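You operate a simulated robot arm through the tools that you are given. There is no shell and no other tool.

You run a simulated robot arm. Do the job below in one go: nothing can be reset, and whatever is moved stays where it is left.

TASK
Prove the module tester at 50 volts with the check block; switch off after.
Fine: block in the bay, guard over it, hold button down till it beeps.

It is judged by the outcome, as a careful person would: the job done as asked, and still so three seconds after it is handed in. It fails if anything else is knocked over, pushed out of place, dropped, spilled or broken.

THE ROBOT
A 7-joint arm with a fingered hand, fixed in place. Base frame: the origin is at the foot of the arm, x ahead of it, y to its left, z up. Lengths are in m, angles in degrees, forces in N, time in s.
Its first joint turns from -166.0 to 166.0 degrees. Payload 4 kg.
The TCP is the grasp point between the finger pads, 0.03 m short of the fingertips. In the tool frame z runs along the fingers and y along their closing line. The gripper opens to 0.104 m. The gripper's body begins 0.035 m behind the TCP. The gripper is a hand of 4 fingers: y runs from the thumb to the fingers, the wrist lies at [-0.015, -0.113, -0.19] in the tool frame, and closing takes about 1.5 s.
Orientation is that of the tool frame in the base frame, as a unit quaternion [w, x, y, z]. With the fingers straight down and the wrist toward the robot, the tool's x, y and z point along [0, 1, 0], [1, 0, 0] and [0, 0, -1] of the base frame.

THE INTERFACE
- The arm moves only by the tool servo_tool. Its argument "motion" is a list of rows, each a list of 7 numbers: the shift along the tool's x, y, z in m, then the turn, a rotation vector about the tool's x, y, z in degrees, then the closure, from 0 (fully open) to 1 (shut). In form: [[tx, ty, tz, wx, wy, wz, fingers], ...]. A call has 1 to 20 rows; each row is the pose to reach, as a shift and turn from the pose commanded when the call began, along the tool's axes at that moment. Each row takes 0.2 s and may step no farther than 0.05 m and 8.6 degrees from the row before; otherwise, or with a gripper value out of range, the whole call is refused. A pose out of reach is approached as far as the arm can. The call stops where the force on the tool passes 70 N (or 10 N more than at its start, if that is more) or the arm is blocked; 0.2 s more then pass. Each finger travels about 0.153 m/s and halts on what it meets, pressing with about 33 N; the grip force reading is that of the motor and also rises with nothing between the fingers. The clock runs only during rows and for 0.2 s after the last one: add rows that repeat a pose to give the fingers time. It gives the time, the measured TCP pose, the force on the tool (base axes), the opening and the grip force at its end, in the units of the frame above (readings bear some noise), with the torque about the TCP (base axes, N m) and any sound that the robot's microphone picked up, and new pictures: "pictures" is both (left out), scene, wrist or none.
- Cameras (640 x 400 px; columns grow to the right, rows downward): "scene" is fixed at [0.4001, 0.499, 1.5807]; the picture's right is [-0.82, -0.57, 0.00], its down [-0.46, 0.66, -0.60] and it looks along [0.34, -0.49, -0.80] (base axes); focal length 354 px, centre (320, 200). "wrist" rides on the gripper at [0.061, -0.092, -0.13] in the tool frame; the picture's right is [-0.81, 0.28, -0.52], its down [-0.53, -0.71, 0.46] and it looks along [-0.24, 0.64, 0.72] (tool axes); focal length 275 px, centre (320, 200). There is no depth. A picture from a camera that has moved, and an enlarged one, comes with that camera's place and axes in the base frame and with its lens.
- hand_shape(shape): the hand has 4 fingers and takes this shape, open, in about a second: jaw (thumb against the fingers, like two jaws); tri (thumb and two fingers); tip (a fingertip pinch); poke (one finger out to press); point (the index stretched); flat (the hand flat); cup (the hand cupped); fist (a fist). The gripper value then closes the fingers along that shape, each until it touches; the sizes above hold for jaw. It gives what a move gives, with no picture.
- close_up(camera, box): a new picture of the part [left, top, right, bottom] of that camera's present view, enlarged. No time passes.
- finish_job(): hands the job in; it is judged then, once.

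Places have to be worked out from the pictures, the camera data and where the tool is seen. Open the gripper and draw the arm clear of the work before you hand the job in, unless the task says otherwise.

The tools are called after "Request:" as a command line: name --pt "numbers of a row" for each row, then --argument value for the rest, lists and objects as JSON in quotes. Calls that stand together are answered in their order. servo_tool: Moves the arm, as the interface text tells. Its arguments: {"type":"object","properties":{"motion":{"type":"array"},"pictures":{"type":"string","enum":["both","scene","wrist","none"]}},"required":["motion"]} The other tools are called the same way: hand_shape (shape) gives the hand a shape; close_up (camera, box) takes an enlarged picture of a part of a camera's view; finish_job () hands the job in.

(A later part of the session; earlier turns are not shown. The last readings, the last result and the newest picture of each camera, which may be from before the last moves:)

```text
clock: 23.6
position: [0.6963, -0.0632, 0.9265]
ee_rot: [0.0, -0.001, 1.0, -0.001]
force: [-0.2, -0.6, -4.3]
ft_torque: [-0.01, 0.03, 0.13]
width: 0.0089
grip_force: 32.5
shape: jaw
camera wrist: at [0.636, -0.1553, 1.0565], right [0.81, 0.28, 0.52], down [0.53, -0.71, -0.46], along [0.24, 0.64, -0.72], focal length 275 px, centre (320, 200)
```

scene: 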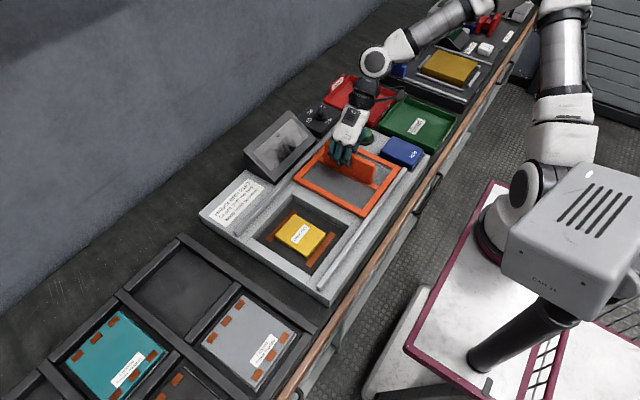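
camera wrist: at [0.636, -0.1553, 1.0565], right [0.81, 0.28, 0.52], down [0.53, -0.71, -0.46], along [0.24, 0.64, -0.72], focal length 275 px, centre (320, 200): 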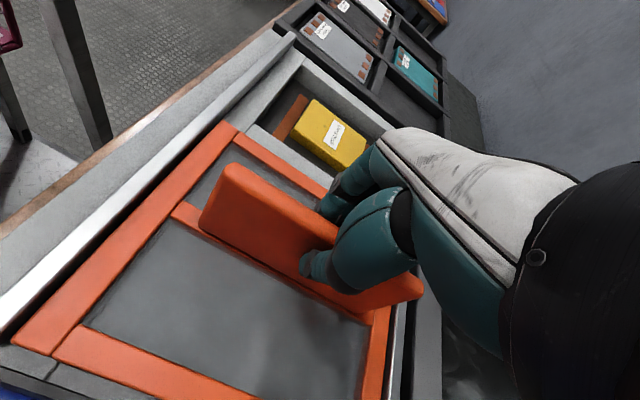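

Handle gripped. I slide the guard toward +y along the rails, the first 10 cm at a gentle speed.

Request:
servo_tool --pt "0 0.01 0 0 0 0 1.0" --pt "0 0.025 0 0 0 0 1.0" --pt "0 0.04 0 0 0 0 1.0" --pt "0 0.055 0 0 0 0 1.0" --pt "0 0.07 0 0 0 0 1.0" --pt "0 0.085 0 0 0 0 1.0" --pt "0 0.1 0 0 0 0 1.0" --pictures "scene"

```text
clock: 25.2
position: [0.6961, 0.038, 0.9279]
ee_rot: [0.0, 0.001, 1.0, 0.0]
force: [5.6, -0.4, -13.1]
ft_torque: [-0.06, -0.11, 0.07]
width: 0.0085
grip_force: 33.7
shape: jaw
```

scene: 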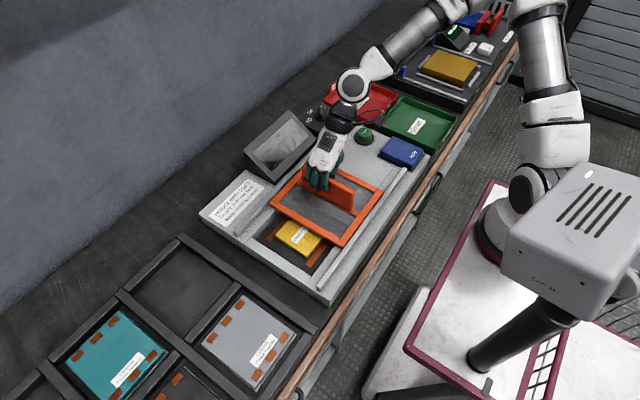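

The guard follows; the −13 N vertical reading suggests I may be carrying part of its weight, so I check closely that it still sits in the rails.

Request:
close_up --camera "scene" --box '[260, 150, 420, 250]'

Request:
close_up --camera "wrist" --box '[0, 0, 640, 400]'

```text
4.00 times, centred on (340, 200) of scene
camera zoom: at [0.4001, 0.499, 1.5807], right [-0.82, -0.57, 0.0], down [-0.46, 0.66, -0.6], along [0.34, -0.49, -0.8], focal length 1417 px, centre (240, 200)
```

zoom: 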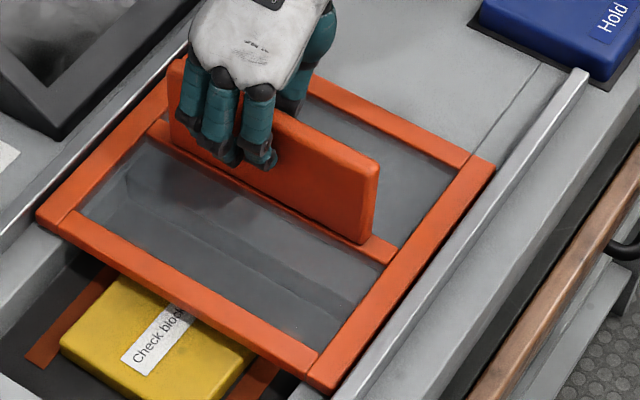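

```text
1.00 times, centred on (320, 200) of wrist (not enlarged: the box is as wide or as high as the picture)
camera zoom: at [0.6354, -0.0548, 1.0571], right [0.81, 0.27, 0.52], down [0.53, -0.71, -0.46], along [0.24, 0.65, -0.72], focal length 275 px, centre (320, 200)
```

zoom: 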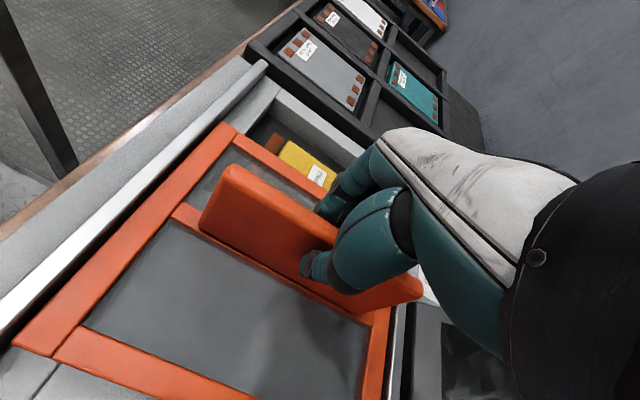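

The guard is seated between the rails. I continue another 9 cm, easing down 1 mm to keep it resting on its track.

Request:
servo_tool --pt "0 0.012 0.001 0 0 0 1.0" --pt "0 0.026 0.001 0 0 0 1.0" --pt "0 0.04 0.001 0 0 0 1.0" --pt "0 0.054 0.001 0 0 0 1.0" --pt "0 0.068 0.001 0 0 0 1.0" --pt "0 0.08 0.001 0 0 0 1.0" --pt "0 0.09 0.001 0 0 0 1.0" --pictures "both"

```text
clock: 26.8
position: [0.6976, 0.1255, 0.9281]
ee_rot: [0.0, 0.0, 1.0, 0.0]
force: [-0.3, -1.1, -9.5]
ft_torque: [-0.06, 0.03, 0.14]
width: 0.0085
grip_force: 33.7
shape: jaw
camera wrist: at [0.6358, 0.0344, 1.0571], right [0.81, 0.27, 0.52], down [0.53, -0.71, -0.46], along [0.24, 0.64, -0.72], focal length 275 px, centre (320, 200)
```

scene: 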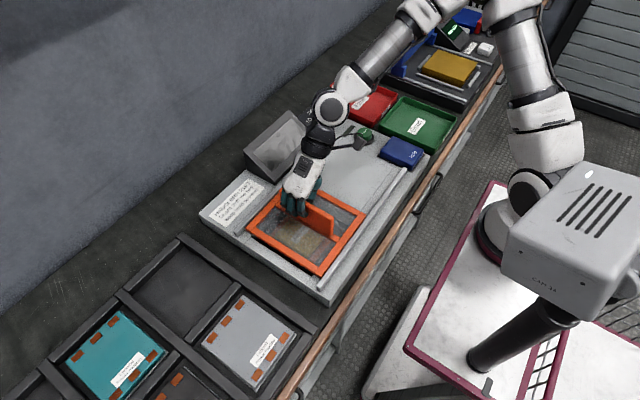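
wrist: 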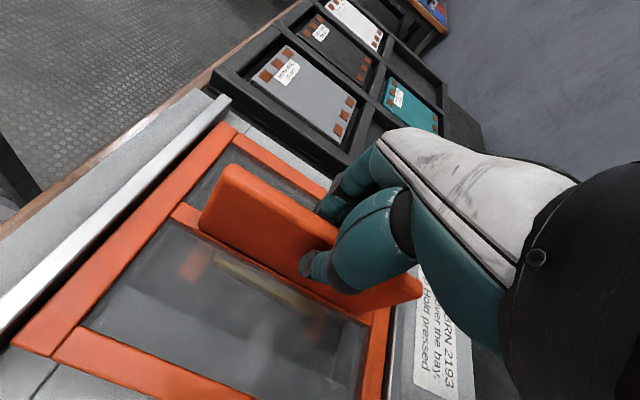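

Request:
close_up --camera "scene" --box '[220, 180, 380, 290]'

```text
3.64 times, centred on (300, 235) of scene
camera zoom: at [0.4001, 0.499, 1.5807], right [-0.82, -0.57, 0.0], down [-0.46, 0.66, -0.6], along [0.34, -0.49, -0.8], focal length 1288 px, centre (393, 73)
```

zoom: 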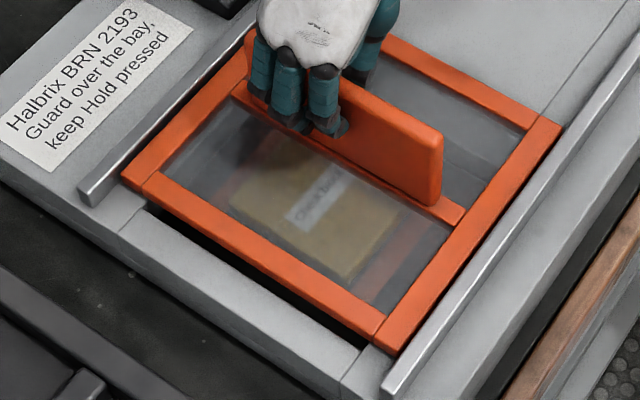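

The guard still leaves about 1 cm of the bay open; its centre is at y≈0.133 and should be at about 0.158. I slide it the last 25 mm slowly, watching for an end stop.

Request:
servo_tool --pt "0 0.006 0 0 0 0 1.0" --pt "0 0.012 0 0 0 0 1.0" --pt "0 0.017 0 0 0 0 1.0" --pt "0 0.021 0 0 0 0 1.0" --pt "0 0.024 0 0 0 0 1.0" --pt "0 0.024 0 0 0 0 1.0" --pictures "scene"

Request:
close_up --camera "scene" --box '[220, 180, 380, 290]'

```text
clock: 28.2
position: [0.6965, 0.1507, 0.9268]
ee_rot: [0.0, 0.0, 1.0, 0.0]
force: [-3.7, -1.8, -9.1]
ft_torque: [-0.07, 0.12, 0.14]
width: 0.0085
grip_force: 33.0
shape: jaw
```

scene: 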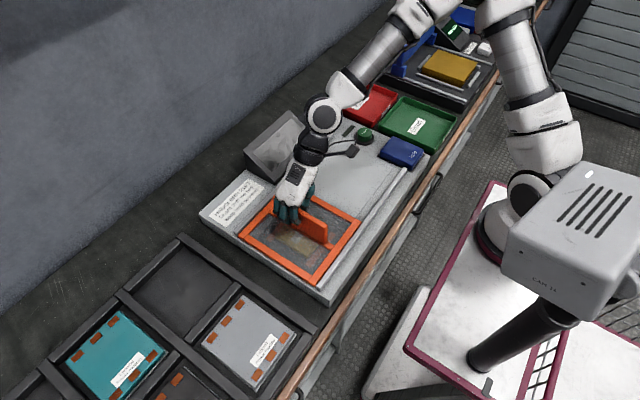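

```text
3.64 times, centred on (300, 235) of scene
camera zoom: at [0.4001, 0.499, 1.5807], right [-0.82, -0.57, 0.0], down [-0.46, 0.66, -0.6], along [0.34, -0.49, -0.8], focal length 1288 px, centre (393, 73)
```

zoom: 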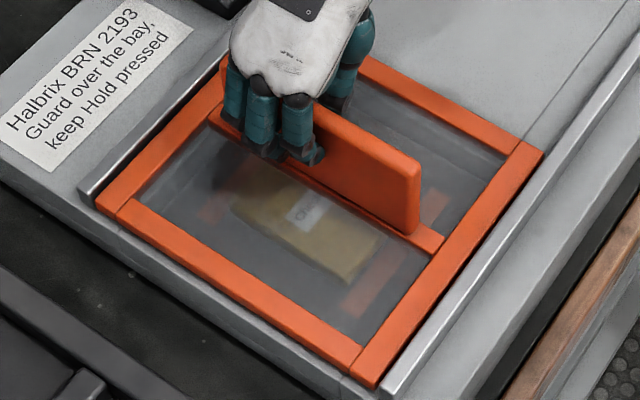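

The guard now fully covers the bay, flush with the tester's end. I open the fingers and lift straight up off the handle.

Request:
servo_tool --pt "0 0 0 0 0 0 0.8" --pt "0 0 0 0 0 0 0.6" --pt "0 0 0 0 0 0 0.4" --pt "0 0 0 0 0 0 0.3" --pt "0 0 0 0 0 0 0.3" --pt "0 0 -0.03 0 0 0 0.3" --pt "0 0 -0.07 0 0 0 0.3" --pt "0 0 -0.11 0 0 0 0.3" --pt "0 0 -0.14 0 0 0 0.3" --pt "0 0 -0.14 0 0 0 0.3" --pictures "both"

```text
clock: 30.4
position: [0.697, 0.1529, 1.0696]
ee_rot: [0.0, -0.001, 1.0, 0.0]
force: [0.5, -0.1, -0.2]
ft_torque: [0.0, 0.0, -0.02]
width: 0.0727
grip_force: 0.0
shape: jaw
camera wrist: at [0.6372, 0.061, 1.1993], right [0.81, 0.27, 0.52], down [0.53, -0.71, -0.46], along [0.24, 0.64, -0.72], focal length 275 px, centre (320, 200)
```

scene: 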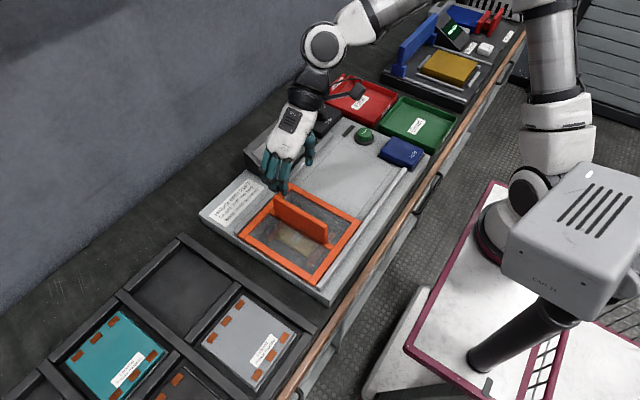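
wrist: 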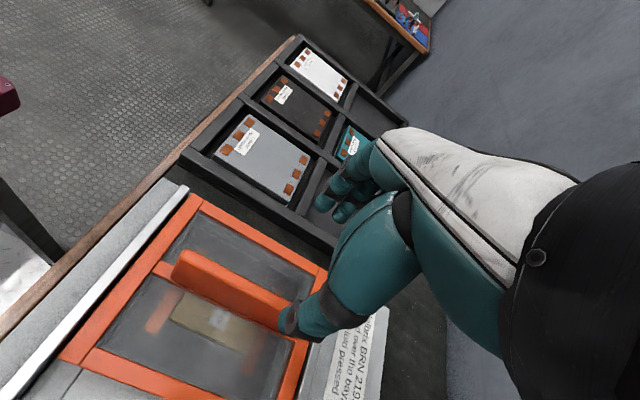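

Guard is in place and the hand is clear. Next is the Volts knob; I try the fingertip-pinch shape here in free air and see what it looks like.

Request:
hand_shape --shape "tip"

Request:
close_up --camera "scene" --box '[240, 120, 368, 200]'

Request:
close_up --camera "wrist" --box '[240, 120, 480, 360]'

```text
clock: 31.3
position: [0.6974, 0.1528, 1.0695]
ee_rot: [0.0, 0.0, 1.0, 0.0]
force: [0.1, -0.2, 0.8]
ft_torque: [0.03, 0.02, -0.01]
width: 0.1039
grip_force: 0.1
shape: tip
```

```text
5.00 times, centred on (304, 160) of scene
camera zoom: at [0.4001, 0.499, 1.5807], right [-0.82, -0.57, 0.0], down [-0.46, 0.66, -0.6], along [0.34, -0.49, -0.8], focal length 1771 px, centre (400, 400)
```

zoom: 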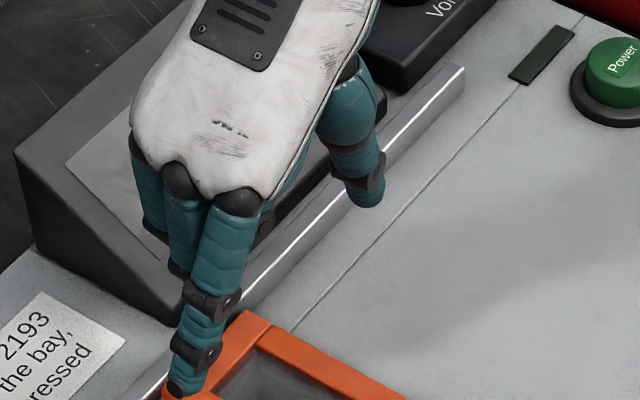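

```text
1.67 times, centred on (360, 240) of wrist
camera zoom: at [0.6372, 0.061, 1.1989], right [0.81, 0.28, 0.52], down [0.53, -0.71, -0.46], along [0.24, 0.64, -0.72], focal length 459 px, centre (253, 133)
```

zoom: 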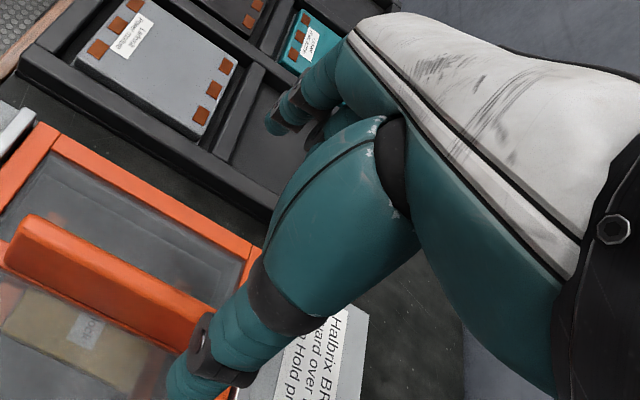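

In "tip" only the index opposes the thumb, and the other two fingers are curled. I close it in the air to see where the pinch point lies.

Request:
servo_tool --pt "0 0 0 0 0 0 0.3" --pt "0 0 0 0 0 0 0.6" --pt "0 0 0 0 0 0 0.85" --pt "0 0 0 0 0 0 0.85" --pt "0 0 0 0 0 0 0.85" --pt "0 0 0 0 0 0 0.85" --pictures "wrist"

Request:
close_up --camera "scene" --box '[240, 130, 352, 200]'

Request:
close_up --camera "wrist" --box '[240, 150, 400, 350]'

```text
clock: 32.7
position: [0.6974, 0.1524, 1.0689]
ee_rot: [0.001, 0.0, 1.0, 0.0]
force: [0.0, -0.8, -0.4]
ft_torque: [0.03, 0.0, -0.02]
width: 0.0156
grip_force: 0.1
shape: tip
camera wrist: at [0.6372, 0.0611, 1.1989], right [0.81, 0.28, 0.52], down [0.53, -0.71, -0.46], along [0.24, 0.64, -0.72], focal length 275 px, centre (320, 200)
```

wrist: 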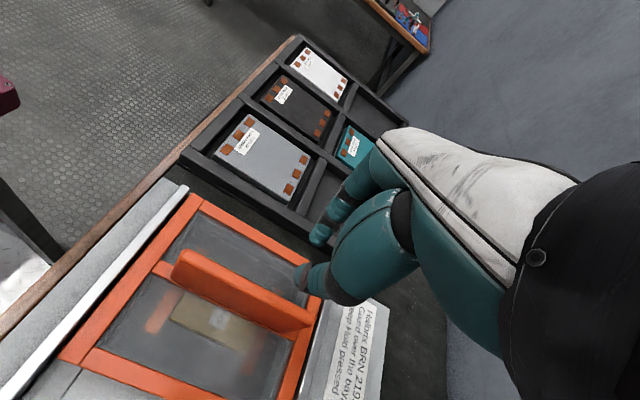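

```text
5.71 times, centred on (296, 165) of scene
camera zoom: at [0.4001, 0.499, 1.5807], right [-0.82, -0.57, 0.0], down [-0.46, 0.66, -0.6], along [0.34, -0.49, -0.8], focal length 2024 px, centre (457, 400)
```

zoom: 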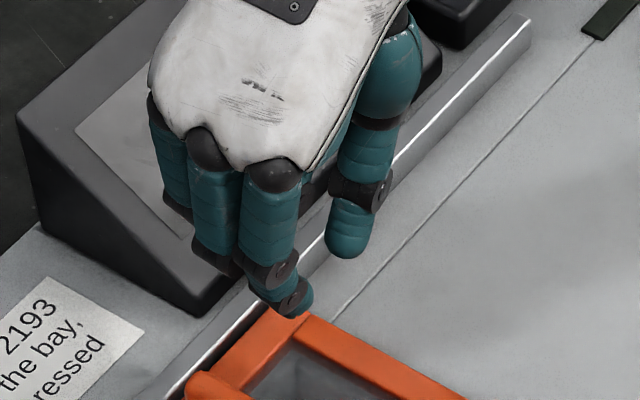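

```text
2.00 times, centred on (320, 250) of wrist
camera zoom: at [0.6372, 0.0611, 1.1989], right [0.81, 0.28, 0.52], down [0.53, -0.71, -0.46], along [0.24, 0.64, -0.72], focal length 551 px, centre (320, 100)
```

zoom: 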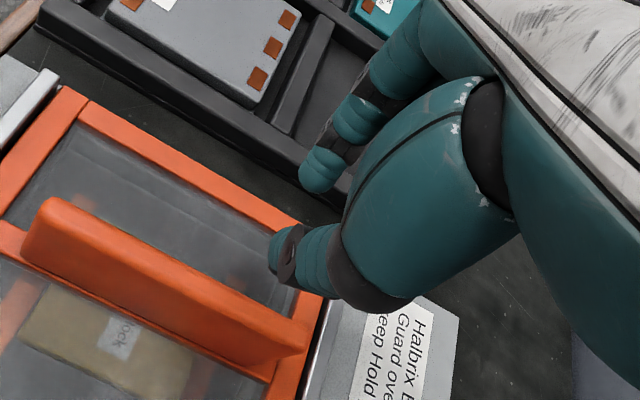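

The pinch tips meet around the TCP line, so this shape suits the knob. I move above the knob (estimated at (0.871, −0.185)) at safe height, turning the hand so the closing line is perpendicular to the pointer, and look with the wrist camera.

Request:
servo_tool --pt "-0.019 -0.037 0 0 0 6.1 0.85" --pt "-0.039 -0.075 0 0 0 12.2 0.85" --pt "-0.058 -0.112 0 0 0 18.3 0.85" --pt "-0.077 -0.15 0 0 0 24.4 0.85" --pt "-0.097 -0.187 0 0 0 30.6 0.85" --pt "-0.116 -0.225 0 0 0 36.7 0.85" --pt "-0.135 -0.262 0 0 0 42.8 0.85" --pt "-0.155 -0.3 0 0 0 48.9 0.85" --pt "-0.174 -0.337 0 0 0 55 0.85" --pt "-0.174 -0.337 0 0 0 55 0.85" --pictures "both"

```text
clock: 34.9
position: [0.8732, -0.1873, 1.0682]
ee_rot: [-0.001, 0.462, 0.887, 0.001]
force: [-0.2, -0.1, -0.2]
ft_torque: [0.0, 0.01, -0.02]
width: 0.0157
grip_force: 0.0
shape: tip
camera wrist: at [0.7632, -0.1882, 1.198], right [0.69, -0.51, 0.52], down [-0.28, -0.85, -0.46], along [0.67, 0.17, -0.72], focal length 275 px, centre (320, 200)
```

scene: 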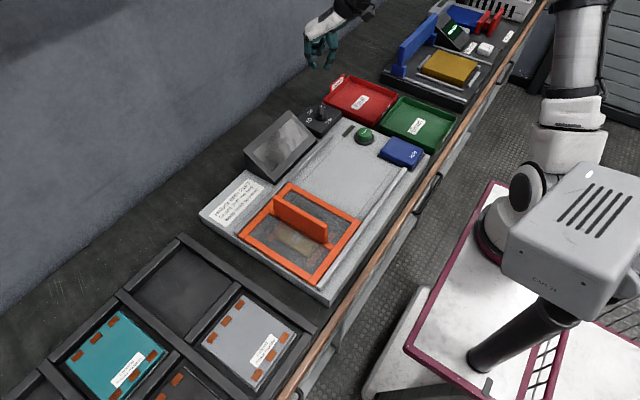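
wrist: 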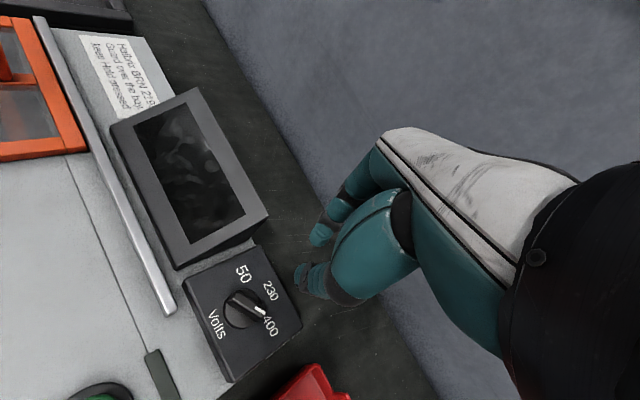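

Excellent view: the scale reads 50 / 230 / 400 and the pointer is at 400. I zoom in on both cameras to locate the knob precisely.

Request:
close_up --camera "wrist" --box '[180, 250, 308, 380]'

Request:
close_up --camera "scene" --box '[296, 92, 352, 140]'

Request:
close_up --camera "scene" --box '[210, 180, 380, 290]'

```text
3.08 times, centred on (244, 315) of wrist
camera zoom: at [0.7632, -0.1882, 1.198], right [0.69, -0.51, 0.52], down [-0.28, -0.85, -0.46], along [0.67, 0.17, -0.72], focal length 847 px, centre (554, -154)
```

zoom: 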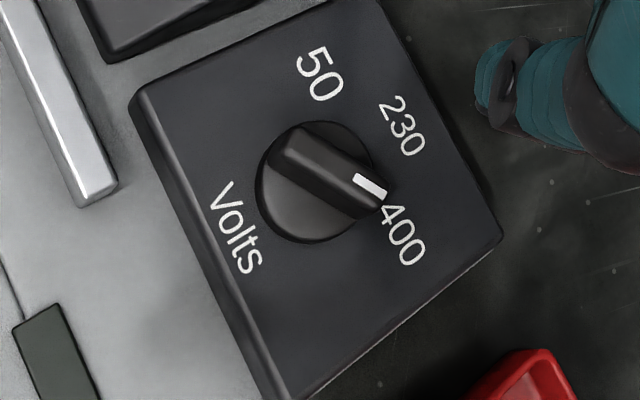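

```text
8.33 times, centred on (324, 116) of scene
camera zoom: at [0.4001, 0.499, 1.5807], right [-0.82, -0.57, 0.0], down [-0.46, 0.66, -0.6], along [0.34, -0.49, -0.8], focal length 2952 px, centre (287, 900)
```

zoom: 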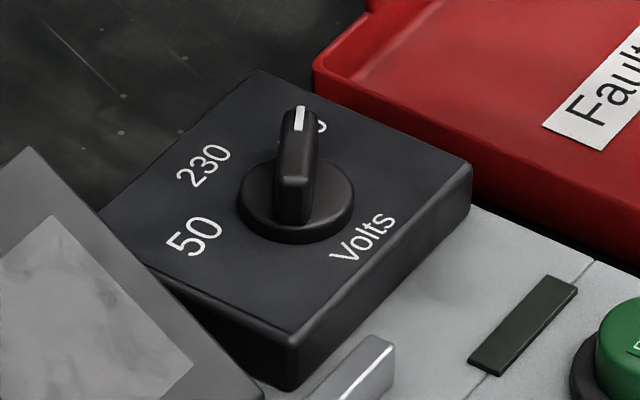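

```text
3.64 times, centred on (295, 235) of scene
camera zoom: at [0.4001, 0.499, 1.5807], right [-0.82, -0.57, 0.0], down [-0.46, 0.66, -0.6], along [0.34, -0.49, -0.8], focal length 1288 px, centre (411, 73)
```

zoom: 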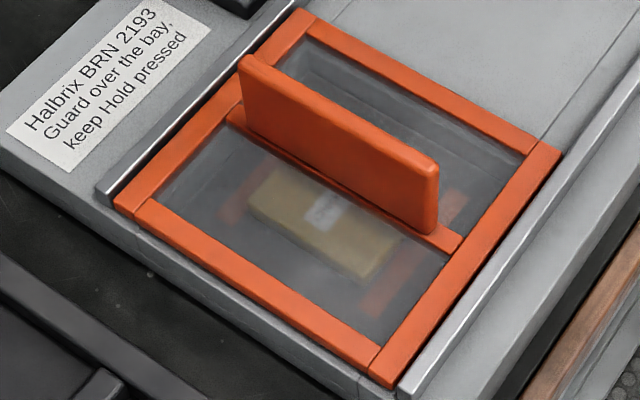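

The knob's pointer is at 400 (about −55° in the base frame), and 50 lies about 110° counter-clockwise from it. The two camera estimates of height disagree a little, so I move back 7 cm and take a second wrist view for a better fix.

Request:
servo_tool --pt "0 -0.035 0 0 0 0 0.85" --pt "0 -0.07 0 0 0 0 0.85" --pt "0 -0.07 0 0 0 0 0.85" --pictures "wrist"

Request:
close_up --camera "wrist" --box '[200, 180, 328, 260]'

```text
clock: 35.7
position: [0.8171, -0.2259, 1.0704]
ee_rot: [0.0, 0.462, 0.887, 0.0]
force: [0.4, 0.0, -0.2]
ft_torque: [0.02, 0.01, 0.0]
width: 0.0158
grip_force: 0.0
shape: tip
camera wrist: at [0.7072, -0.228, 1.1994], right [0.69, -0.51, 0.52], down [-0.28, -0.85, -0.46], along [0.67, 0.17, -0.72], focal length 275 px, centre (320, 200)
```

wrist: 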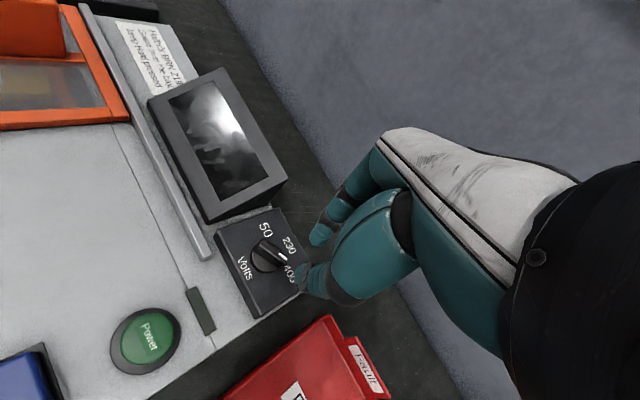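

```text
5.00 times, centred on (264, 220) of wrist
camera zoom: at [0.7072, -0.228, 1.1994], right [0.69, -0.51, 0.52], down [-0.28, -0.85, -0.46], along [0.67, 0.17, -0.72], focal length 1376 px, centre (600, 100)
```

zoom: 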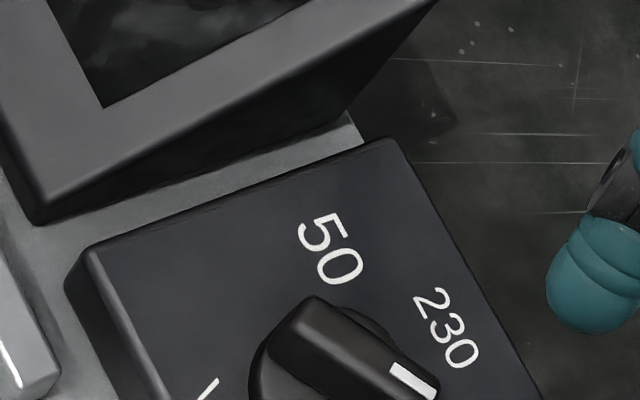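

I take the rest of the knob in this view, plus the Power and Hold buttons that are now visible.

Request:
close_up --camera "wrist" --box '[200, 215, 328, 295]'

Request:
close_up --camera "wrist" --box '[90, 280, 250, 380]'

Request:
close_up --camera "scene" --box '[296, 60, 392, 130]'

```text
5.00 times, centred on (264, 255) of wrist
camera zoom: at [0.7072, -0.228, 1.1994], right [0.69, -0.51, 0.52], down [-0.28, -0.85, -0.46], along [0.67, 0.17, -0.72], focal length 1376 px, centre (600, -75)
```

zoom: 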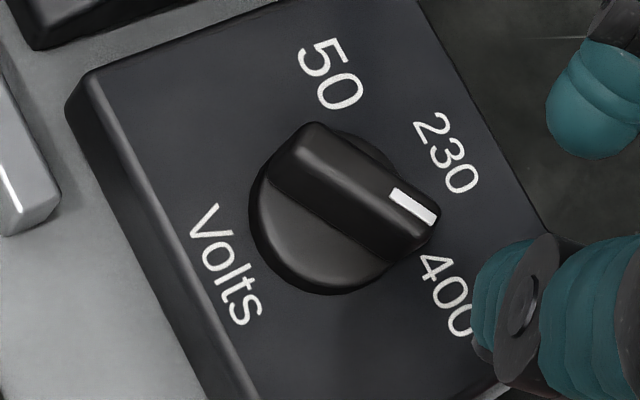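

```text
4.00 times, centred on (170, 330) of wrist
camera zoom: at [0.7072, -0.228, 1.1994], right [0.69, -0.51, 0.52], down [-0.28, -0.85, -0.46], along [0.67, 0.17, -0.72], focal length 1101 px, centre (920, -320)
```

zoom: 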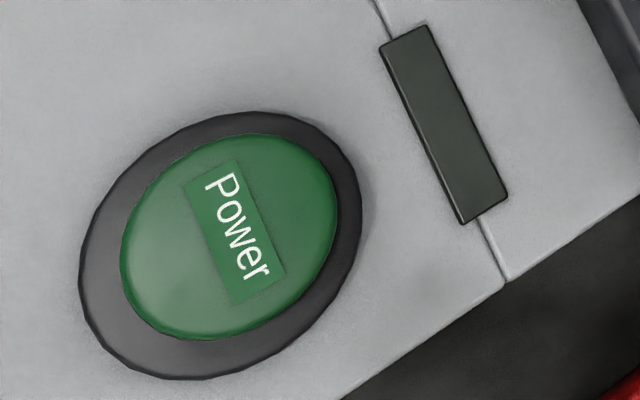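

```text
5.71 times, centred on (344, 95) of scene
camera zoom: at [0.4001, 0.499, 1.5807], right [-0.82, -0.57, 0.0], down [-0.46, 0.66, -0.6], along [0.34, -0.49, -0.8], focal length 2024 px, centre (183, 800)
```

zoom: 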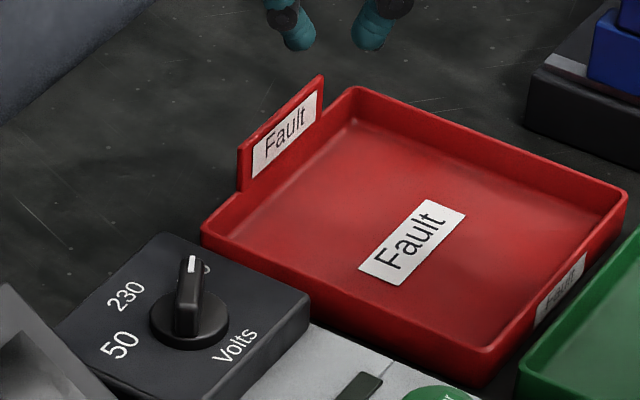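

From the two wrist views, the knob centre is at about (0.876, −0.194), the box top at about 0.862 and the bar top at about 0.888, with the positions at −60°/0°/+60°. In free air above it I test whether the arm can swing the hand through the whole 120° turn, so that one grip would be enough.

Request:
servo_tool --pt "-0.0037 0.034 0 0 0 0 0.85" --pt "-0.0074 0.0675 0 0 0 0 0.85" --pt "-0.0074 0.0675 0 0 0 -8 0.85" --pt "-0.0074 0.0675 0 0 0 -16 0.85" --pt "-0.0074 0.0675 0 0 0 -24 0.85" --pt "-0.0074 0.0675 0 0 0 -32 0.85" --pt "-0.0074 0.0675 0 0 0 -40 0.85" --pt "-0.0074 0.0675 0 0 0 -48 0.85" --pt "-0.0074 0.0675 0 0 0 -56 0.85" --pt "-0.0074 0.0675 0 0 0 -64 0.85" --pt "-0.0074 0.0675 0 0 0 -72 0.85" --pt "-0.0074 0.0675 0 0 0 -80 0.85" --pt "-0.0074 0.0675 0 0 0 -88 0.85" --pt "-0.0074 0.0675 0 0 0 -96 0.85" --pt "-0.0074 0.0675 0 0 0 -104 0.85" --pt "-0.0074 0.0675 0 0 0 -112 0.85" --pt "-0.0074 0.0675 0 0 0 -117 0.85" --pt "-0.0074 0.0675 0 0 0 -117 0.85" --pictures "both"

```text
clock: 39.5
position: [0.8728, -0.1949, 1.0687]
ee_rot: [0.0, -0.516, 0.857, 0.0]
force: [-0.1, 0.7, 0.8]
ft_torque: [0.05, 0.01, 0.01]
width: 0.0157
grip_force: 0.0
shape: tip
camera wrist: at [0.9259, -0.2915, 1.1983], right [0.14, 0.84, 0.52], down [0.88, 0.14, -0.46], along [-0.46, 0.52, -0.72], focal length 275 px, centre (320, 200)
```

scene: 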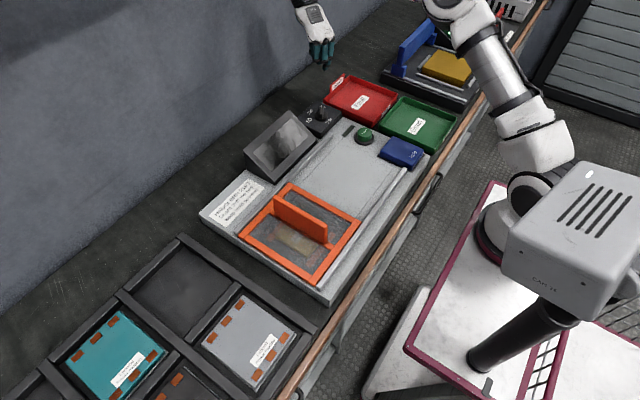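
wrist: 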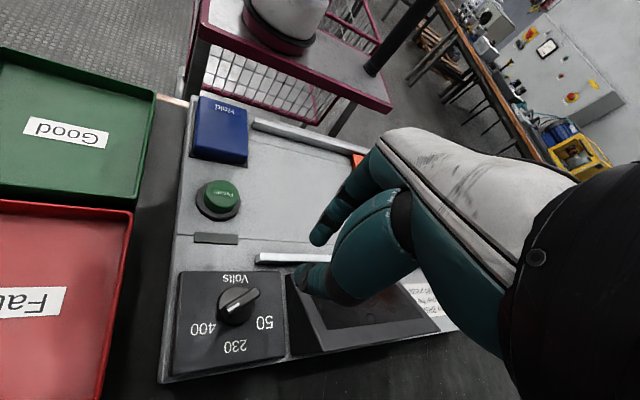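

The arm reaches the full turn. I use this third view from the opposite side to confirm the knob position.

Request:
close_up --camera "wrist" --box '[165, 260, 293, 380]'

Request:
close_up --camera "wrist" --box '[170, 80, 330, 240]'

```text
3.33 times, centred on (229, 320) of wrist
camera zoom: at [0.9259, -0.2915, 1.1983], right [0.14, 0.84, 0.52], down [0.88, 0.14, -0.46], along [-0.46, 0.52, -0.72], focal length 918 px, centre (623, -200)
```

zoom: 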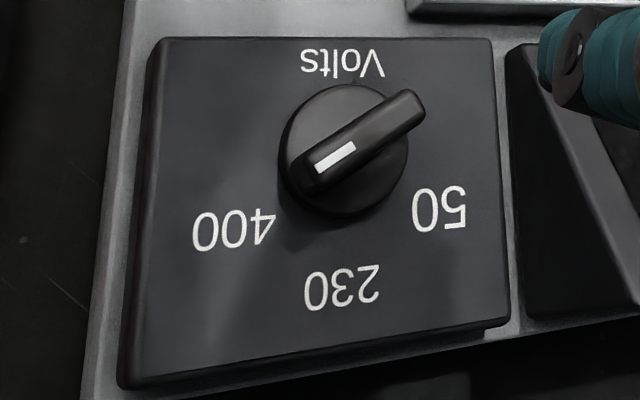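

```text
2.50 times, centred on (250, 160) of wrist
camera zoom: at [0.9259, -0.2915, 1.1983], right [0.14, 0.84, 0.52], down [0.88, 0.14, -0.46], along [-0.46, 0.52, -0.72], focal length 688 px, centre (495, 300)
```

zoom: 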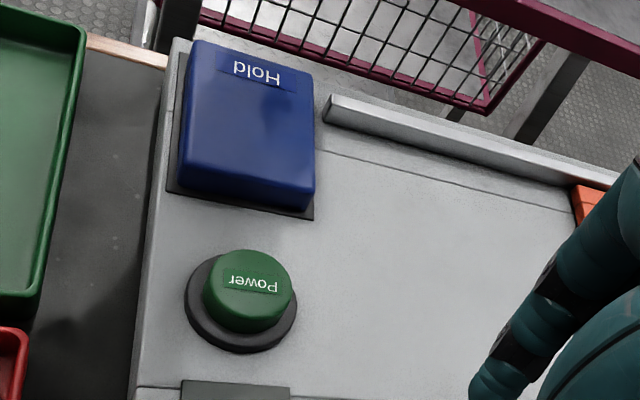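

All three wrist views agree: the knob centre is at (0.874, −0.195), the box top about 0.859, the bar top about 0.889 and the bar about 0.039 long. I rotate the hand back to 30° (closing line across the pointer bar) and open the pinch partway, still at height.

Request:
servo_tool --pt "0 -0.001 0 0 0 8.1 0.85" --pt "0 -0.001 0 0 0 16.3 0.85" --pt "0 -0.001 0 0 0 24.4 0.85" --pt "0 -0.001 0 0 0 32.5 0.85" --pt "0 -0.001 0 0 0 40.7 0.85" --pt "0 -0.001 0 0 0 48.8 0.8" --pt "0 -0.001 0 0 0 56.9 0.75" --pt "0 -0.001 0 0 0 65.1 0.7" --pt "0 -0.001 0 0 0 73.2 0.65" --pt "0 -0.001 0 0 0 81.3 0.6" --pt "0 -0.001 0 0 0 89.5 0.55" --pt "0 -0.001 0 0 0 97.6 0.5" --pt "0 -0.001 0 0 0 105.7 0.5" --pt "0 -0.001 0 0 0 113.9 0.5" --pt "0 -0.001 0 0 0 122 0.5" --pt "0 -0.001 0 0 0 122 0.5" --pictures "both"

```text
clock: 42.9
position: [0.8735, -0.1947, 1.0685]
ee_rot: [0.0, 0.501, 0.866, 0.0]
force: [0.2, -0.2, -0.1]
ft_torque: [0.0, -0.02, 0.02]
width: 0.0516
grip_force: 0.1
shape: tip
camera wrist: at [0.7637, -0.1877, 1.198], right [0.64, -0.57, 0.52], down [-0.35, -0.82, -0.46], along [0.68, 0.11, -0.72], focal length 275 px, centre (320, 200)
```

scene: 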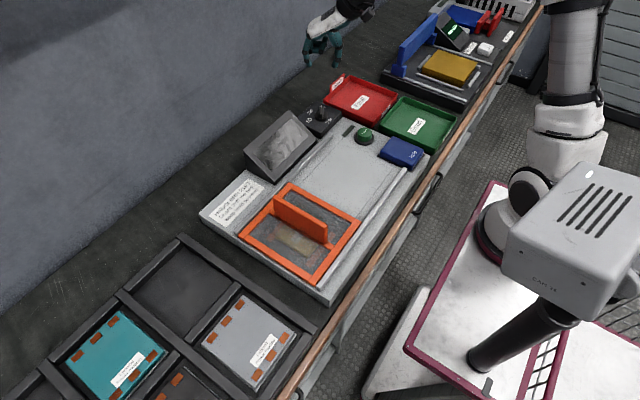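
wrist: 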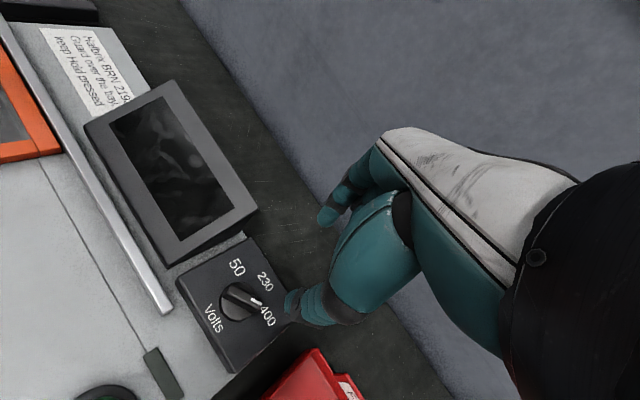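

The hand is aligned at 30° above the knob. I lower to just above the bar top (TCP z≈0.925) and check alignment.

Request:
servo_tool --pt "0 0 0.04 0 0 0 0.5" --pt "0 0 0.08 0 0 0 0.5" --pt "0 0 0.115 0 0 0 0.5" --pt "0 0 0.143 0 0 0 0.5" --pt "0 0 0.143 0 0 0 0.5" --pictures "wrist"

Request:
close_up --camera "scene" --box '[280, 70, 376, 130]'

Request:
close_up --camera "wrist" --box '[220, 180, 380, 340]'

```text
clock: 44.1
position: [0.8701, -0.1966, 0.9269]
ee_rot: [-0.001, 0.501, 0.866, 0.0]
force: [0.0, 0.0, -0.5]
ft_torque: [-0.04, -0.01, 0.0]
width: 0.0517
grip_force: 0.0
shape: tip
camera wrist: at [0.7607, -0.1884, 1.0565], right [0.64, -0.56, 0.52], down [-0.35, -0.82, -0.46], along [0.68, 0.11, -0.72], focal length 275 px, centre (320, 200)
```

wrist: 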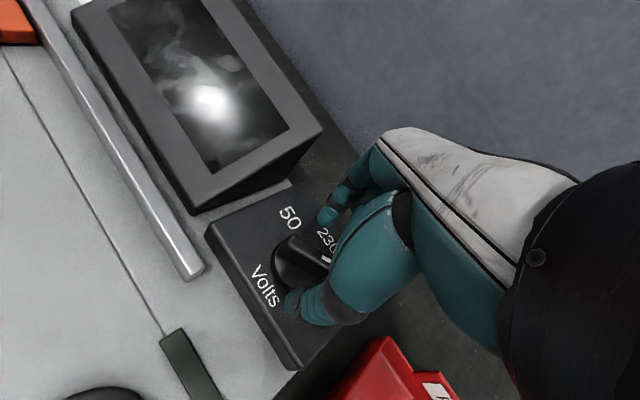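

```text
6.67 times, centred on (328, 100) of scene
camera zoom: at [0.4001, 0.499, 1.5807], right [-0.82, -0.57, 0.0], down [-0.46, 0.66, -0.6], along [0.34, -0.49, -0.8], focal length 2362 px, centre (267, 867)
```

zoom: 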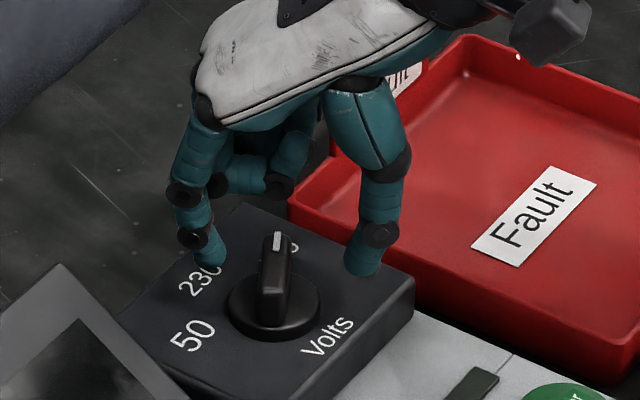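

```text
2.50 times, centred on (300, 260) of wrist
camera zoom: at [0.7607, -0.1884, 1.0565], right [0.64, -0.56, 0.52], down [-0.35, -0.82, -0.46], along [0.68, 0.11, -0.72], focal length 688 px, centre (370, 50)
```

zoom: 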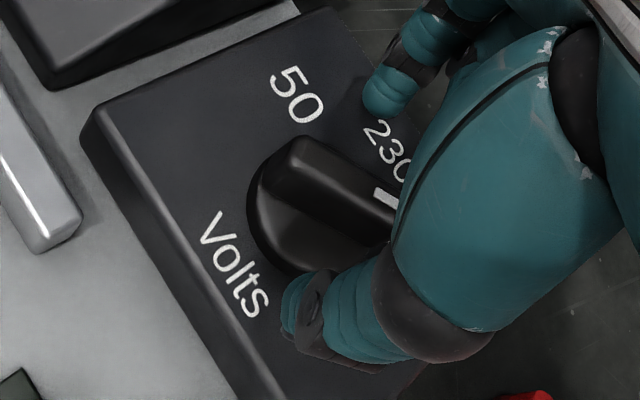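

The fingertips straddle the bar nicely; the bar sits about 3–4 mm toward the index side, so I shift that way while lowering another 15 mm, checking for contact.

Request:
servo_tool --pt "0 0.003 0 0 0 0 0.5" --pt "0 0.003 0.006 0 0 0 0.5" --pt "0 0.003 0.011 0 0 0 0.5" --pt "0 0.003 0.015 0 0 0 0.5" --pt "0 0.003 0.015 0 0 0 0.5" --pictures "wrist"

Request:
close_up --camera "scene" --box '[288, 80, 368, 130]'

Request:
close_up --camera "wrist" --box '[240, 180, 380, 320]'

```text
clock: 45.3
position: [0.8747, -0.1931, 0.9107]
ee_rot: [0.0, 0.5, 0.866, 0.0]
force: [0.6, 0.3, 0.1]
ft_torque: [-0.01, 0.01, 0.02]
width: 0.0517
grip_force: 0.0
shape: tip
camera wrist: at [0.765, -0.1861, 1.0395], right [0.64, -0.56, 0.52], down [-0.35, -0.82, -0.46], along [0.68, 0.11, -0.72], focal length 275 px, centre (320, 200)
```

wrist: 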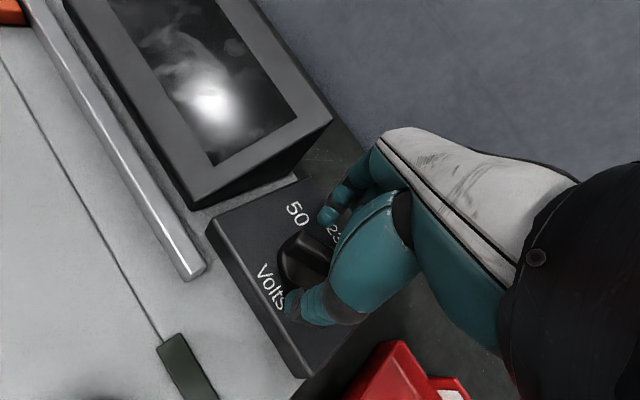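

```text
8.00 times, centred on (328, 105) of scene
camera zoom: at [0.4001, 0.499, 1.5807], right [-0.82, -0.57, 0.0], down [-0.46, 0.66, -0.6], along [0.34, -0.49, -0.8], focal length 2834 px, centre (256, 960)
```

zoom: 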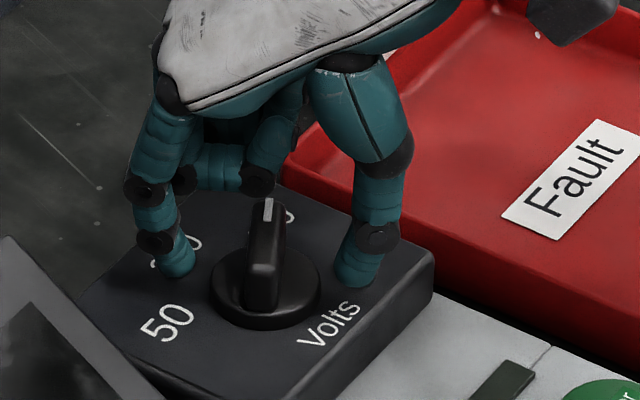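

```text
2.86 times, centred on (310, 250) of wrist
camera zoom: at [0.765, -0.1861, 1.0395], right [0.64, -0.56, 0.52], down [-0.35, -0.82, -0.46], along [0.68, 0.11, -0.72], focal length 786 px, centre (349, 57)
```

zoom: 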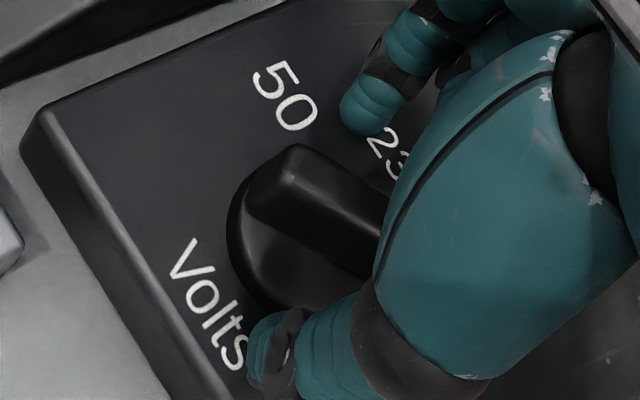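

The tips are now about level with the lower half of the bar, just above the disc. I close the pinch onto the bar here.

Request:
servo_tool --pt "0 0 0 0 0 0 0.6" --pt "0 0 0 0 0 0 0.7" --pt "0 0 0 0 0 0 0.8" --pt "0 0 0 0 0 0 0.9" --pt "0 0 0 0 0 0 1.0" --pt "0 0 0 0 0 0 1.0" --pt "0 0 0 0 0 0 1.0" --pt "0 0 0 0 0 0 1.0" --pictures "wrist"

Request:
close_up --camera "scene" --box '[288, 80, 368, 130]'

Request:
close_up --camera "wrist" --box '[240, 180, 380, 320]'

```text
clock: 47.1
position: [0.8743, -0.1937, 0.9105]
ee_rot: [0.0, 0.5, 0.866, 0.0]
force: [-2.3, -2.0, -3.1]
ft_torque: [-0.04, 0.03, -0.02]
width: 0.0092
grip_force: 33.0
shape: tip
camera wrist: at [0.7649, -0.1863, 1.0394], right [0.64, -0.56, 0.52], down [-0.35, -0.82, -0.46], along [0.68, 0.11, -0.72], focal length 275 px, centre (320, 200)
```

wrist: 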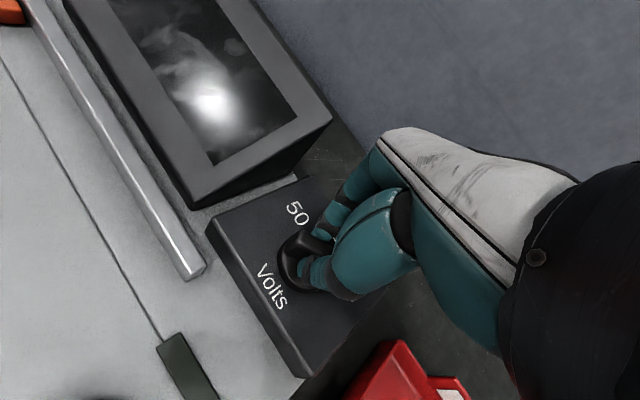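

```text
8.00 times, centred on (328, 105) of scene
camera zoom: at [0.4001, 0.499, 1.5807], right [-0.82, -0.57, 0.0], down [-0.46, 0.66, -0.6], along [0.34, -0.49, -0.8], focal length 2834 px, centre (256, 960)
```

zoom: 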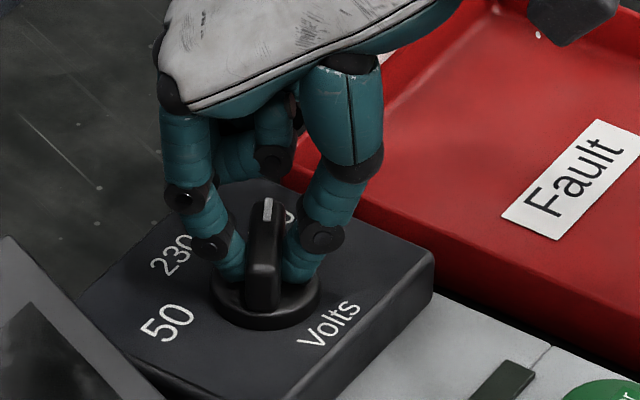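

```text
2.86 times, centred on (310, 250) of wrist
camera zoom: at [0.7649, -0.1863, 1.0394], right [0.64, -0.56, 0.52], down [-0.35, -0.82, -0.46], along [0.68, 0.11, -0.72], focal length 786 px, centre (349, 57)
```

zoom: 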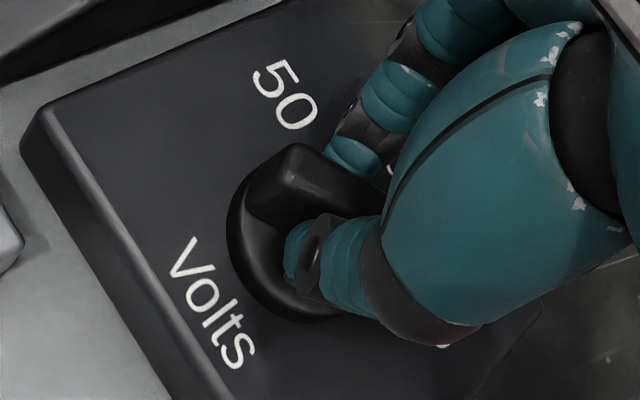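

The pinch holds the bar squarely with little side force. I turn it counter-clockwise 60° first (400 → 230) and check.

Request:
servo_tool --pt "0 0 0 0 0 -6 1.0" --pt "0 0 0 0 0 -12 1.0" --pt "0 0 0 0 0 -18 1.0" --pt "0 0 0 0 0 -24 1.0" --pt "0 0 0 0 0 -30 1.0" --pt "0 0 0 0 0 -36 1.0" --pt "0 0 0 0 0 -42 1.0" --pt "0 0 0 0 0 -48 1.0" --pt "0 0 0 0 0 -54 1.0" --pt "0 0 0 0 0 -60 1.0" --pictures "wrist"

Request:
close_up --camera "scene" --box '[288, 80, 368, 130]'

```text
clock: 49.3
position: [0.8758, -0.1942, 0.9103]
ee_rot: [0.0, -0.001, 1.0, 0.001]
force: [-1.5, -2.8, -8.4]
ft_torque: [-0.09, 0.02, -0.02]
width: 0.0096
grip_force: 33.2
shape: tip
camera wrist: at [0.8156, -0.2856, 1.0398], right [0.81, 0.28, 0.52], down [0.53, -0.71, -0.46], along [0.24, 0.65, -0.72], focal length 275 px, centre (320, 200)
```

wrist: 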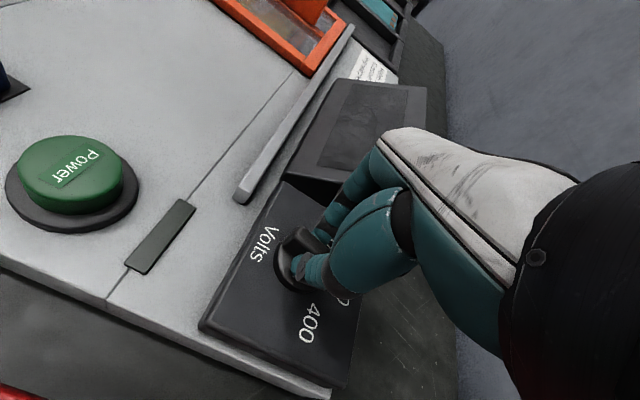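

```text
8.00 times, centred on (328, 105) of scene
camera zoom: at [0.4001, 0.499, 1.5807], right [-0.82, -0.57, 0.0], down [-0.46, 0.66, -0.6], along [0.34, -0.49, -0.8], focal length 2834 px, centre (256, 960)
```

zoom: 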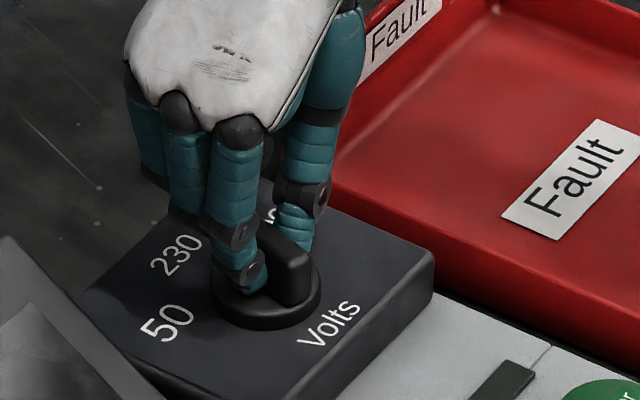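

The knob turned with the hand. I continue 30° more while watching the gap between the curled fingers and the display.

Request:
servo_tool --pt "0 0 0 0 0 -6 1.0" --pt "0 0 0 0 0 -12 1.0" --pt "0 0 0 0 0 -18 1.0" --pt "0 0 0 0 0 -24 1.0" --pt "0 0 0 0 0 -30 1.0" --pictures "wrist"

Request:
close_up --camera "scene" --box '[268, 80, 364, 140]'

```text
clock: 50.5
position: [0.8759, -0.1944, 0.9103]
ee_rot: [-0.001, -0.259, 0.966, 0.0]
force: [-1.7, -1.2, -5.2]
ft_torque: [0.01, -0.01, -0.04]
width: 0.0094
grip_force: 33.1
shape: tip
camera wrist: at [0.8698, -0.3035, 1.0397], right [0.56, 0.64, 0.52], down [0.82, -0.35, -0.46], along [-0.11, 0.68, -0.72], focal length 275 px, centre (320, 200)
```

wrist: 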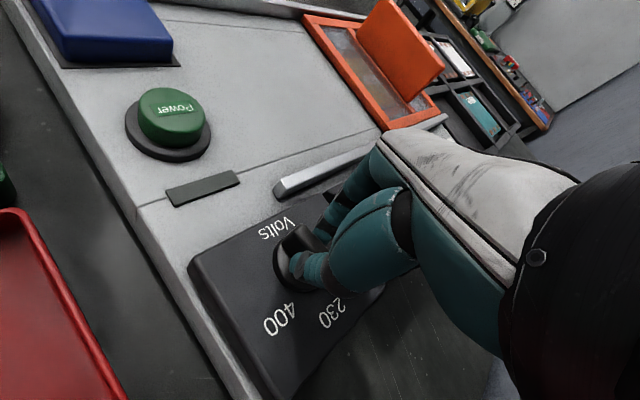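

```text
6.67 times, centred on (316, 110) of scene
camera zoom: at [0.4001, 0.499, 1.5807], right [-0.82, -0.57, 0.0], down [-0.46, 0.66, -0.6], along [0.34, -0.49, -0.8], focal length 2362 px, centre (347, 800)
```

zoom: 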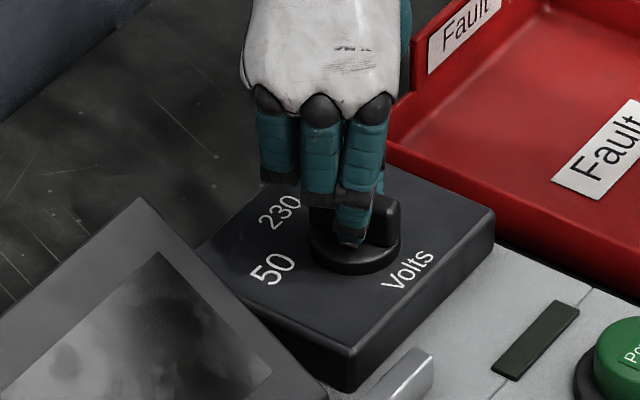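

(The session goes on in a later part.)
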